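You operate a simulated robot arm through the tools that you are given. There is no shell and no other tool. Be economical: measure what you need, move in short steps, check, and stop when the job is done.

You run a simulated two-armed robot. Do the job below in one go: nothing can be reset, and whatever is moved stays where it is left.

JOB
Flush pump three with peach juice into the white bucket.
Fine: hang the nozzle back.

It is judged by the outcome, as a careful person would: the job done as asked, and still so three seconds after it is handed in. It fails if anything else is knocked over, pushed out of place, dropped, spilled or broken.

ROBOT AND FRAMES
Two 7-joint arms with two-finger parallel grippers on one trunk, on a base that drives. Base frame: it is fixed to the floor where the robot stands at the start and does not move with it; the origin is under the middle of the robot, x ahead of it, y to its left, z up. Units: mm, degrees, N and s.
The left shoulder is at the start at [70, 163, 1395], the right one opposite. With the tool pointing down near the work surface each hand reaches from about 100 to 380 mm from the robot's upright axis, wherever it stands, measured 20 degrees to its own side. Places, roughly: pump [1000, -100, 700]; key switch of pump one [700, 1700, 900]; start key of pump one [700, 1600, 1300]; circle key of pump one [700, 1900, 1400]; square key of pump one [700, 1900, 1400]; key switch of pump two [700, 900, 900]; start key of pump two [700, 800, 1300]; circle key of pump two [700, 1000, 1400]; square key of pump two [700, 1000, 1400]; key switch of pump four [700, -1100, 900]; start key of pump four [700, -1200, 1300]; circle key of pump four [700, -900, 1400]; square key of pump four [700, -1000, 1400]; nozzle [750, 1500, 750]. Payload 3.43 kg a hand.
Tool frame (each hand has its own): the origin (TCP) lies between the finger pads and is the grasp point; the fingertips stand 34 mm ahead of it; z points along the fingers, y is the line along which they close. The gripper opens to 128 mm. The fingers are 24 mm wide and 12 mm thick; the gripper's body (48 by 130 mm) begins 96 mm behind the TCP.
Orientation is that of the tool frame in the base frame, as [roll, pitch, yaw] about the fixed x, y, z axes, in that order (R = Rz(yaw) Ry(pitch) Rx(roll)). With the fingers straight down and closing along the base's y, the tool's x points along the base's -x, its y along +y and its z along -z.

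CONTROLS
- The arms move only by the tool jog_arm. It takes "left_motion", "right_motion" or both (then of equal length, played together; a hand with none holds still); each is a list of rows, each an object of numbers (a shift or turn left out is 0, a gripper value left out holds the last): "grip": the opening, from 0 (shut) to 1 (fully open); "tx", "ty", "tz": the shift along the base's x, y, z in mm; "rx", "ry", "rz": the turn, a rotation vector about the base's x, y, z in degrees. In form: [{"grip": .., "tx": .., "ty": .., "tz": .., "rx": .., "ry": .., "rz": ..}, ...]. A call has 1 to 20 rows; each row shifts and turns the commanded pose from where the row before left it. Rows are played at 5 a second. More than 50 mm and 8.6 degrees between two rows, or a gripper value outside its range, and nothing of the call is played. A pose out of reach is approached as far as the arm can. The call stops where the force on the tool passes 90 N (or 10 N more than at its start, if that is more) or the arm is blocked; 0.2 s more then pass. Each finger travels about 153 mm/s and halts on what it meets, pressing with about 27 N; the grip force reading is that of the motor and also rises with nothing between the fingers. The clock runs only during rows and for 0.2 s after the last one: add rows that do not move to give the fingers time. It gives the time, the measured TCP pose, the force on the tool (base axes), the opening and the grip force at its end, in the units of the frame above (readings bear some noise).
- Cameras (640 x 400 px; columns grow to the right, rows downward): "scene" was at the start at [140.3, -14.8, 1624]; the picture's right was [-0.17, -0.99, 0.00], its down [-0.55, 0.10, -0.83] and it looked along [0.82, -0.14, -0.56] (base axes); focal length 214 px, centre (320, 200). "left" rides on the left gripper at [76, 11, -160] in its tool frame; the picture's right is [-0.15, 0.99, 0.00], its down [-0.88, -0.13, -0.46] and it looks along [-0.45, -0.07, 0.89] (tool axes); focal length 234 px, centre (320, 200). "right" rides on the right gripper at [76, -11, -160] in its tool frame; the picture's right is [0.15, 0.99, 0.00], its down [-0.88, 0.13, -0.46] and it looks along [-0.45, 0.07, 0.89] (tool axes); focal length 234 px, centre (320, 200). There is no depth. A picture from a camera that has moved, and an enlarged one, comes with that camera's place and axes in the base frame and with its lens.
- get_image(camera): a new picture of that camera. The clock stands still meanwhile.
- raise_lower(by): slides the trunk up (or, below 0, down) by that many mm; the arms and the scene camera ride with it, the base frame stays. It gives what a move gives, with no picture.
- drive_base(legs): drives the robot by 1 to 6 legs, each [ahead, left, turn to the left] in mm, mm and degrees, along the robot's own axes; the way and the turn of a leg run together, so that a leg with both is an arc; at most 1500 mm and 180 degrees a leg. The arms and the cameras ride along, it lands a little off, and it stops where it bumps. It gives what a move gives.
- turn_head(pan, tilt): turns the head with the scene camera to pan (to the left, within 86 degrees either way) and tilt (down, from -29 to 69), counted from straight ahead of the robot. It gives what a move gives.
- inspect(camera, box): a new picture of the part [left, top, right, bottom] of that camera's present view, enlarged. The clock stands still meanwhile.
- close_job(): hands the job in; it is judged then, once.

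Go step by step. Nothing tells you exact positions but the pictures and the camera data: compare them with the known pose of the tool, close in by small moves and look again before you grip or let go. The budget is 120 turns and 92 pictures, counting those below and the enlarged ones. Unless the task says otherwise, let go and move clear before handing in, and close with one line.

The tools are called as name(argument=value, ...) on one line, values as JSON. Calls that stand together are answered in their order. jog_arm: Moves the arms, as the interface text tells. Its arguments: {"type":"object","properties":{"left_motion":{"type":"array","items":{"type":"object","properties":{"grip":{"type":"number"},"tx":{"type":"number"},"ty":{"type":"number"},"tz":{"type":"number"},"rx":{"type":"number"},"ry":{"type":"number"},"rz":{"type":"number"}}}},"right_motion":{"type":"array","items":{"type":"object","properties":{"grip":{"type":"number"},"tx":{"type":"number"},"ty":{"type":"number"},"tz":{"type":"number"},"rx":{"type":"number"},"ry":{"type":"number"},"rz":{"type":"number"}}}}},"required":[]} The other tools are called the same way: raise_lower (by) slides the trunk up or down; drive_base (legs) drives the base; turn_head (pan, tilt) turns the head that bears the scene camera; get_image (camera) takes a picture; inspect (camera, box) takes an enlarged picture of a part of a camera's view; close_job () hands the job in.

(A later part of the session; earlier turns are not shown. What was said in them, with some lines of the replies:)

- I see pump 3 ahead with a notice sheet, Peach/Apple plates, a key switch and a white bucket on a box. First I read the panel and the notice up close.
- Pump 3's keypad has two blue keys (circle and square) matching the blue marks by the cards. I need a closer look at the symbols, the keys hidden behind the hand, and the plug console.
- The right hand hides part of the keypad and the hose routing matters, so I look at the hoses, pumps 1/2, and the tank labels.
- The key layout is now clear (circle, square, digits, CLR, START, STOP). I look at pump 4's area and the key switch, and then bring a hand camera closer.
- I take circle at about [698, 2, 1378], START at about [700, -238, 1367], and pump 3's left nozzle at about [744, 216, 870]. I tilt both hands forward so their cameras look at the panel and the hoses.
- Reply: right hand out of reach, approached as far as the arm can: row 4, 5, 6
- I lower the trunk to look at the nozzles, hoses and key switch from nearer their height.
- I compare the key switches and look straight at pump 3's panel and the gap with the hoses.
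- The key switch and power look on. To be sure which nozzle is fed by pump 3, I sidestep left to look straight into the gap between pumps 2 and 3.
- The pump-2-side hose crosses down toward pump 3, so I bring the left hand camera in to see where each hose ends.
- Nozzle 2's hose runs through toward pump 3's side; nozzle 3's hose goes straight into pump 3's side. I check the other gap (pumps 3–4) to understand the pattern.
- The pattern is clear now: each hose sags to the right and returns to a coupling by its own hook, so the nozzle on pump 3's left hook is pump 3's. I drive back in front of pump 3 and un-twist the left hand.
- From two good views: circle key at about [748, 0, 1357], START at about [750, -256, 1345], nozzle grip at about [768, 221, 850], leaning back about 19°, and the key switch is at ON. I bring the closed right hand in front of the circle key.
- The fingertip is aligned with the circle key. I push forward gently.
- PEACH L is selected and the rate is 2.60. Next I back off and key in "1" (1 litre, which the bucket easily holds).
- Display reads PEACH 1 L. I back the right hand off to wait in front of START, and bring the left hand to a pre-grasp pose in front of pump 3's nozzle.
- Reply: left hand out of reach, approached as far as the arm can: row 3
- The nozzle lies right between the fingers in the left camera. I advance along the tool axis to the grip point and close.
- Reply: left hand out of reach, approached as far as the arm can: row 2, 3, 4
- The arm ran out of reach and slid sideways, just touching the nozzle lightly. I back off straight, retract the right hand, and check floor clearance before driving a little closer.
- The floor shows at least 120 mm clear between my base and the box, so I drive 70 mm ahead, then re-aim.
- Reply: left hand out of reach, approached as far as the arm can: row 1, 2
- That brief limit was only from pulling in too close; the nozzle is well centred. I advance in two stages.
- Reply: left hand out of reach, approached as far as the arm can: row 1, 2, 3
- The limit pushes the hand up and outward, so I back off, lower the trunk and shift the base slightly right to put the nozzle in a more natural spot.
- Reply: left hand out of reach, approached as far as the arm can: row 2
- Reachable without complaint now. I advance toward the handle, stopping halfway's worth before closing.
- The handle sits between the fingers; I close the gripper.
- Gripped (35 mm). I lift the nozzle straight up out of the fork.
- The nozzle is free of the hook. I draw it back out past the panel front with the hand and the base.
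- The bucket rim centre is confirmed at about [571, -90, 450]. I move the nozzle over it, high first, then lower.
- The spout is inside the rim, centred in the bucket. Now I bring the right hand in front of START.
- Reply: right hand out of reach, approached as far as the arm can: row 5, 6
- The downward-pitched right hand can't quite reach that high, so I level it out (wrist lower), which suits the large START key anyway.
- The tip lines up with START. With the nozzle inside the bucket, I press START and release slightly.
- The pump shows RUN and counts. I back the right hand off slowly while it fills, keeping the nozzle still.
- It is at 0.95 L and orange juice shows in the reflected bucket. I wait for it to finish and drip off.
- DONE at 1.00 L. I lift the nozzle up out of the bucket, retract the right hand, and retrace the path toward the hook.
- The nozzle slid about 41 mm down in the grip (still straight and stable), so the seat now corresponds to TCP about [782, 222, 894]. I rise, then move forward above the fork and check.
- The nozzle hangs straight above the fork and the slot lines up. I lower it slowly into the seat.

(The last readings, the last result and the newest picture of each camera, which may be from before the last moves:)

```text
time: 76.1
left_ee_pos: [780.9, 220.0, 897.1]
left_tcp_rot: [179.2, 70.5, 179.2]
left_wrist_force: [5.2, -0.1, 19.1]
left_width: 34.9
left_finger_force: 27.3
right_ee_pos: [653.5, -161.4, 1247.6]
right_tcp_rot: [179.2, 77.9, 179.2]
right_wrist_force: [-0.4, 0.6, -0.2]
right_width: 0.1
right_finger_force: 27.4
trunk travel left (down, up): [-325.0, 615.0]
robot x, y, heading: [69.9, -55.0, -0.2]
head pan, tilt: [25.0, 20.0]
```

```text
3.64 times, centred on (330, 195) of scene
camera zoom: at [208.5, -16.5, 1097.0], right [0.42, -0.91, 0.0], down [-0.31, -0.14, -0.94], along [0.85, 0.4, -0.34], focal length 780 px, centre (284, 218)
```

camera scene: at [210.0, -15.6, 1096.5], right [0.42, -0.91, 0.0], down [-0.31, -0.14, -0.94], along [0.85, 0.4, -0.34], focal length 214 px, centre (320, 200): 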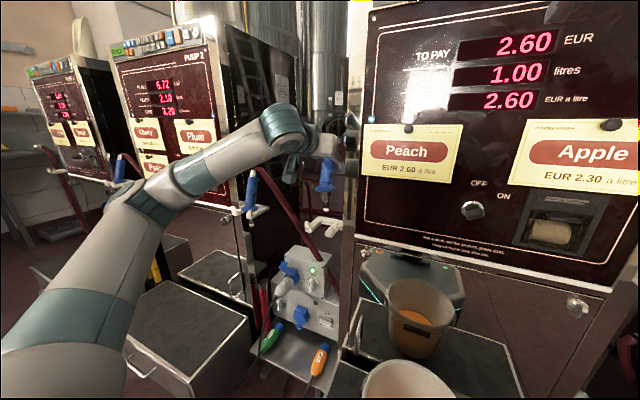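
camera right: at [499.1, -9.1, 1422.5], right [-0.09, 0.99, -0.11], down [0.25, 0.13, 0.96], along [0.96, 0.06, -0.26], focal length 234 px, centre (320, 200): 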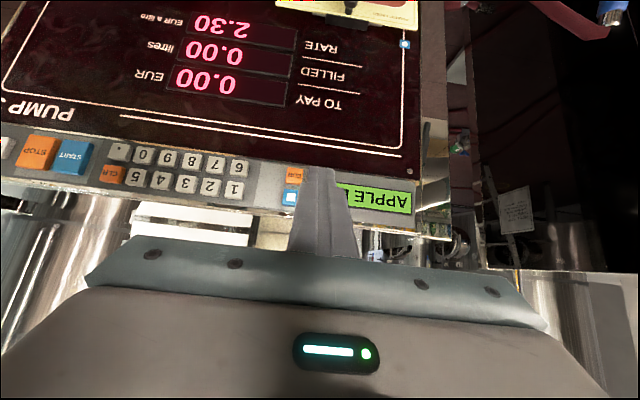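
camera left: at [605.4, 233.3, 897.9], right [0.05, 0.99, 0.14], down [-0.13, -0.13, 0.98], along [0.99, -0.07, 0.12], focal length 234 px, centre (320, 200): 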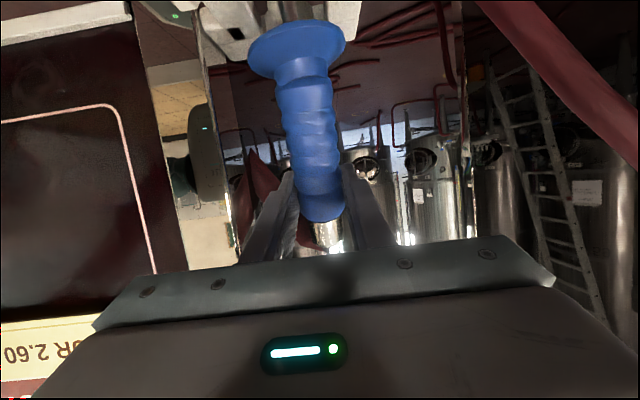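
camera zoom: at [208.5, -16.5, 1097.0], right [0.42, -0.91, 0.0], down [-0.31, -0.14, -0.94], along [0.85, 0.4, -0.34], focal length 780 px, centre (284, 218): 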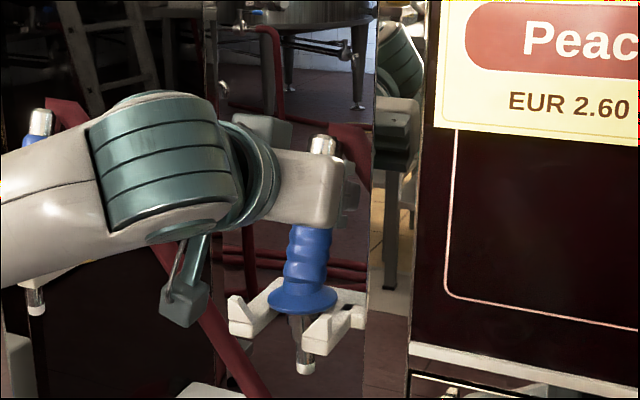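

It is seated (19 N upward push). I ease the pressure and open just enough to release, then look.

jog_arm(left_motion=[{"tz": 3}, {"grip": 0.4}, {"grip": 0.55}, {}, {}])

inspect(camera="scene", box=[280, 140, 380, 250])

get_image(camera="left")

```text
time: 77.3
left_ee_pos: [780.2, 221.3, 894.9]
left_tcp_rot: [179.3, 69.9, 179.4]
left_wrist_force: [-0.2, 0.0, 0.9]
left_width: 70.4
left_finger_force: 0.1
right_ee_pos: [654.0, -159.3, 1243.7]
right_tcp_rot: [179.7, 77.8, 179.4]
right_wrist_force: [-0.1, 0.2, -0.6]
right_width: 0.1
right_finger_force: 26.9
trunk travel left (down, up): [-325.0, 615.0]
robot x, y, heading: [74.6, -52.5, -0.2]
head pan, tilt: [25.0, 20.0]
```

```text
3.64 times, centred on (330, 195) of scene
camera zoom: at [209.8, -15.6, 1096.4], right [0.42, -0.91, 0.0], down [-0.31, -0.14, -0.94], along [0.85, 0.4, -0.34], focal length 780 px, centre (284, 218)
```

zoom: 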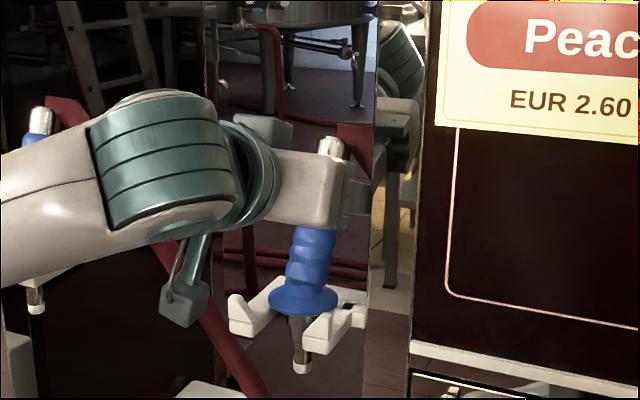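

```text
19 pictures are left
camera left: at [605.1, 232.7, 877.4], right [0.05, 0.99, 0.14], down [-0.13, -0.13, 0.98], along [0.99, -0.07, 0.12], focal length 234 px, centre (320, 200)
```

left: 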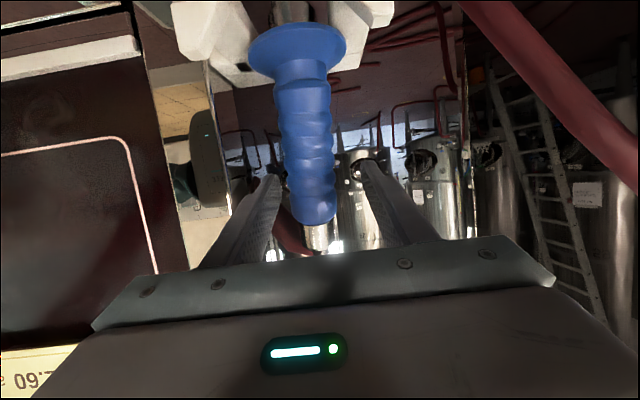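

The nozzle stays in the fork. I withdraw the left hand straight back along its axis and check.

jog_arm(left_motion=[{"tx": -24, "tz": 9}, {"tx": -24, "tz": 9}, {"tx": -24, "tz": 9}, {"tx": -24, "tz": 9}, {"tx": -24, "tz": 9}])

drive_base(legs=[[-90, 0, 0]])

turn_head(pan=12, tilt=35)

get_image(camera="scene")

get_image(camera="left")

```text
time: 78.5
left_ee_pos: [661.2, 221.4, 938.7]
left_tcp_rot: [179.2, 69.9, 179.2]
left_wrist_force: [-0.3, 0.6, 0.4]
left_width: 70.6
left_finger_force: 0.1
right_ee_pos: [654.1, -158.9, 1244.2]
right_tcp_rot: [179.5, 77.9, 179.3]
right_wrist_force: [0.0, 0.2, -1.0]
right_width: 0.0
right_finger_force: 27.0
trunk travel left (down, up): [-325.0, 615.0]
robot x, y, heading: [66.8, -57.7, 0.0]
head pan, tilt: [25.0, 20.0]
```

```text
time: 79.6
left_ee_pos: [573.5, 221.8, 938.6]
left_tcp_rot: [179.3, 70.0, 179.3]
left_wrist_force: [-0.4, 0.3, 0.0]
left_width: 70.3
left_finger_force: 0.1
right_ee_pos: [563.9, -160.3, 1245.9]
right_tcp_rot: [179.4, 77.9, 179.3]
right_wrist_force: [0.3, -0.1, 0.4]
right_width: 0.0
right_finger_force: 27.4
trunk travel left (down, up): [-325.0, 615.0]
robot x, y, heading: [-18.6, -53.8, -0.1]
head pan, tilt: [25.0, 20.0]
```

```text
time: 80.4
left_ee_pos: [574.1, 222.4, 938.7]
left_tcp_rot: [179.4, 70.1, 179.3]
left_wrist_force: [0.3, -0.5, 0.0]
left_width: 70.4
left_finger_force: 0.1
right_ee_pos: [566.5, -158.5, 1244.9]
right_tcp_rot: [179.5, 77.9, 179.3]
right_wrist_force: [0.9, -0.4, -0.4]
right_width: 0.0
right_finger_force: 27.5
trunk travel left (down, up): [-325.0, 615.0]
robot x, y, heading: [-16.7, -51.8, -0.1]
head pan, tilt: [12.0, 35.0]
```

```text
18 pictures are left
camera scene: at [122.7, -36.5, 1072.7], right [0.21, -0.98, 0.0], down [-0.56, -0.12, -0.82], along [0.8, 0.17, -0.57], focal length 214 px, centre (320, 200)
```

scene: 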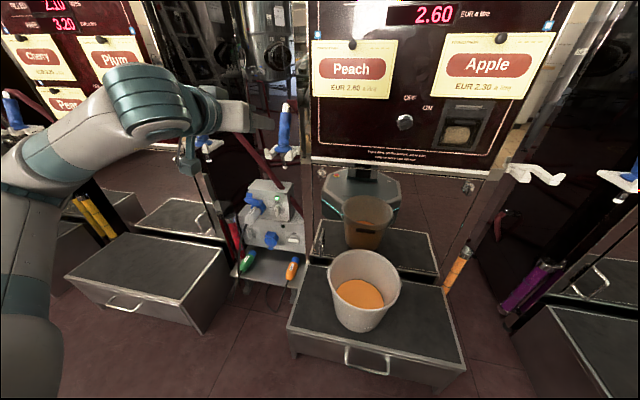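

```text
17 pictures are left
camera left: at [398.1, 232.9, 921.9], right [0.05, 0.99, 0.14], down [-0.13, -0.13, 0.98], along [0.99, -0.07, 0.12], focal length 234 px, centre (320, 200)
```

left: 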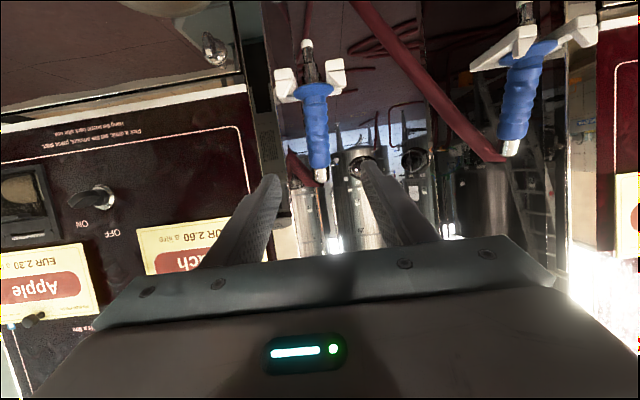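

The peach juice is in the bucket, the nozzle hangs in its fork as before, nothing is spilled or displaced, and both hands are clear. I hand the job in.

close_job()

```text
The job is handed in.
```

Pump three is flushed: 1.00 litre of peach juice is in the white bucket, nothing was spilled, and its nozzle is back on its own hook. You gave no amount, so 1 litre was my choice.
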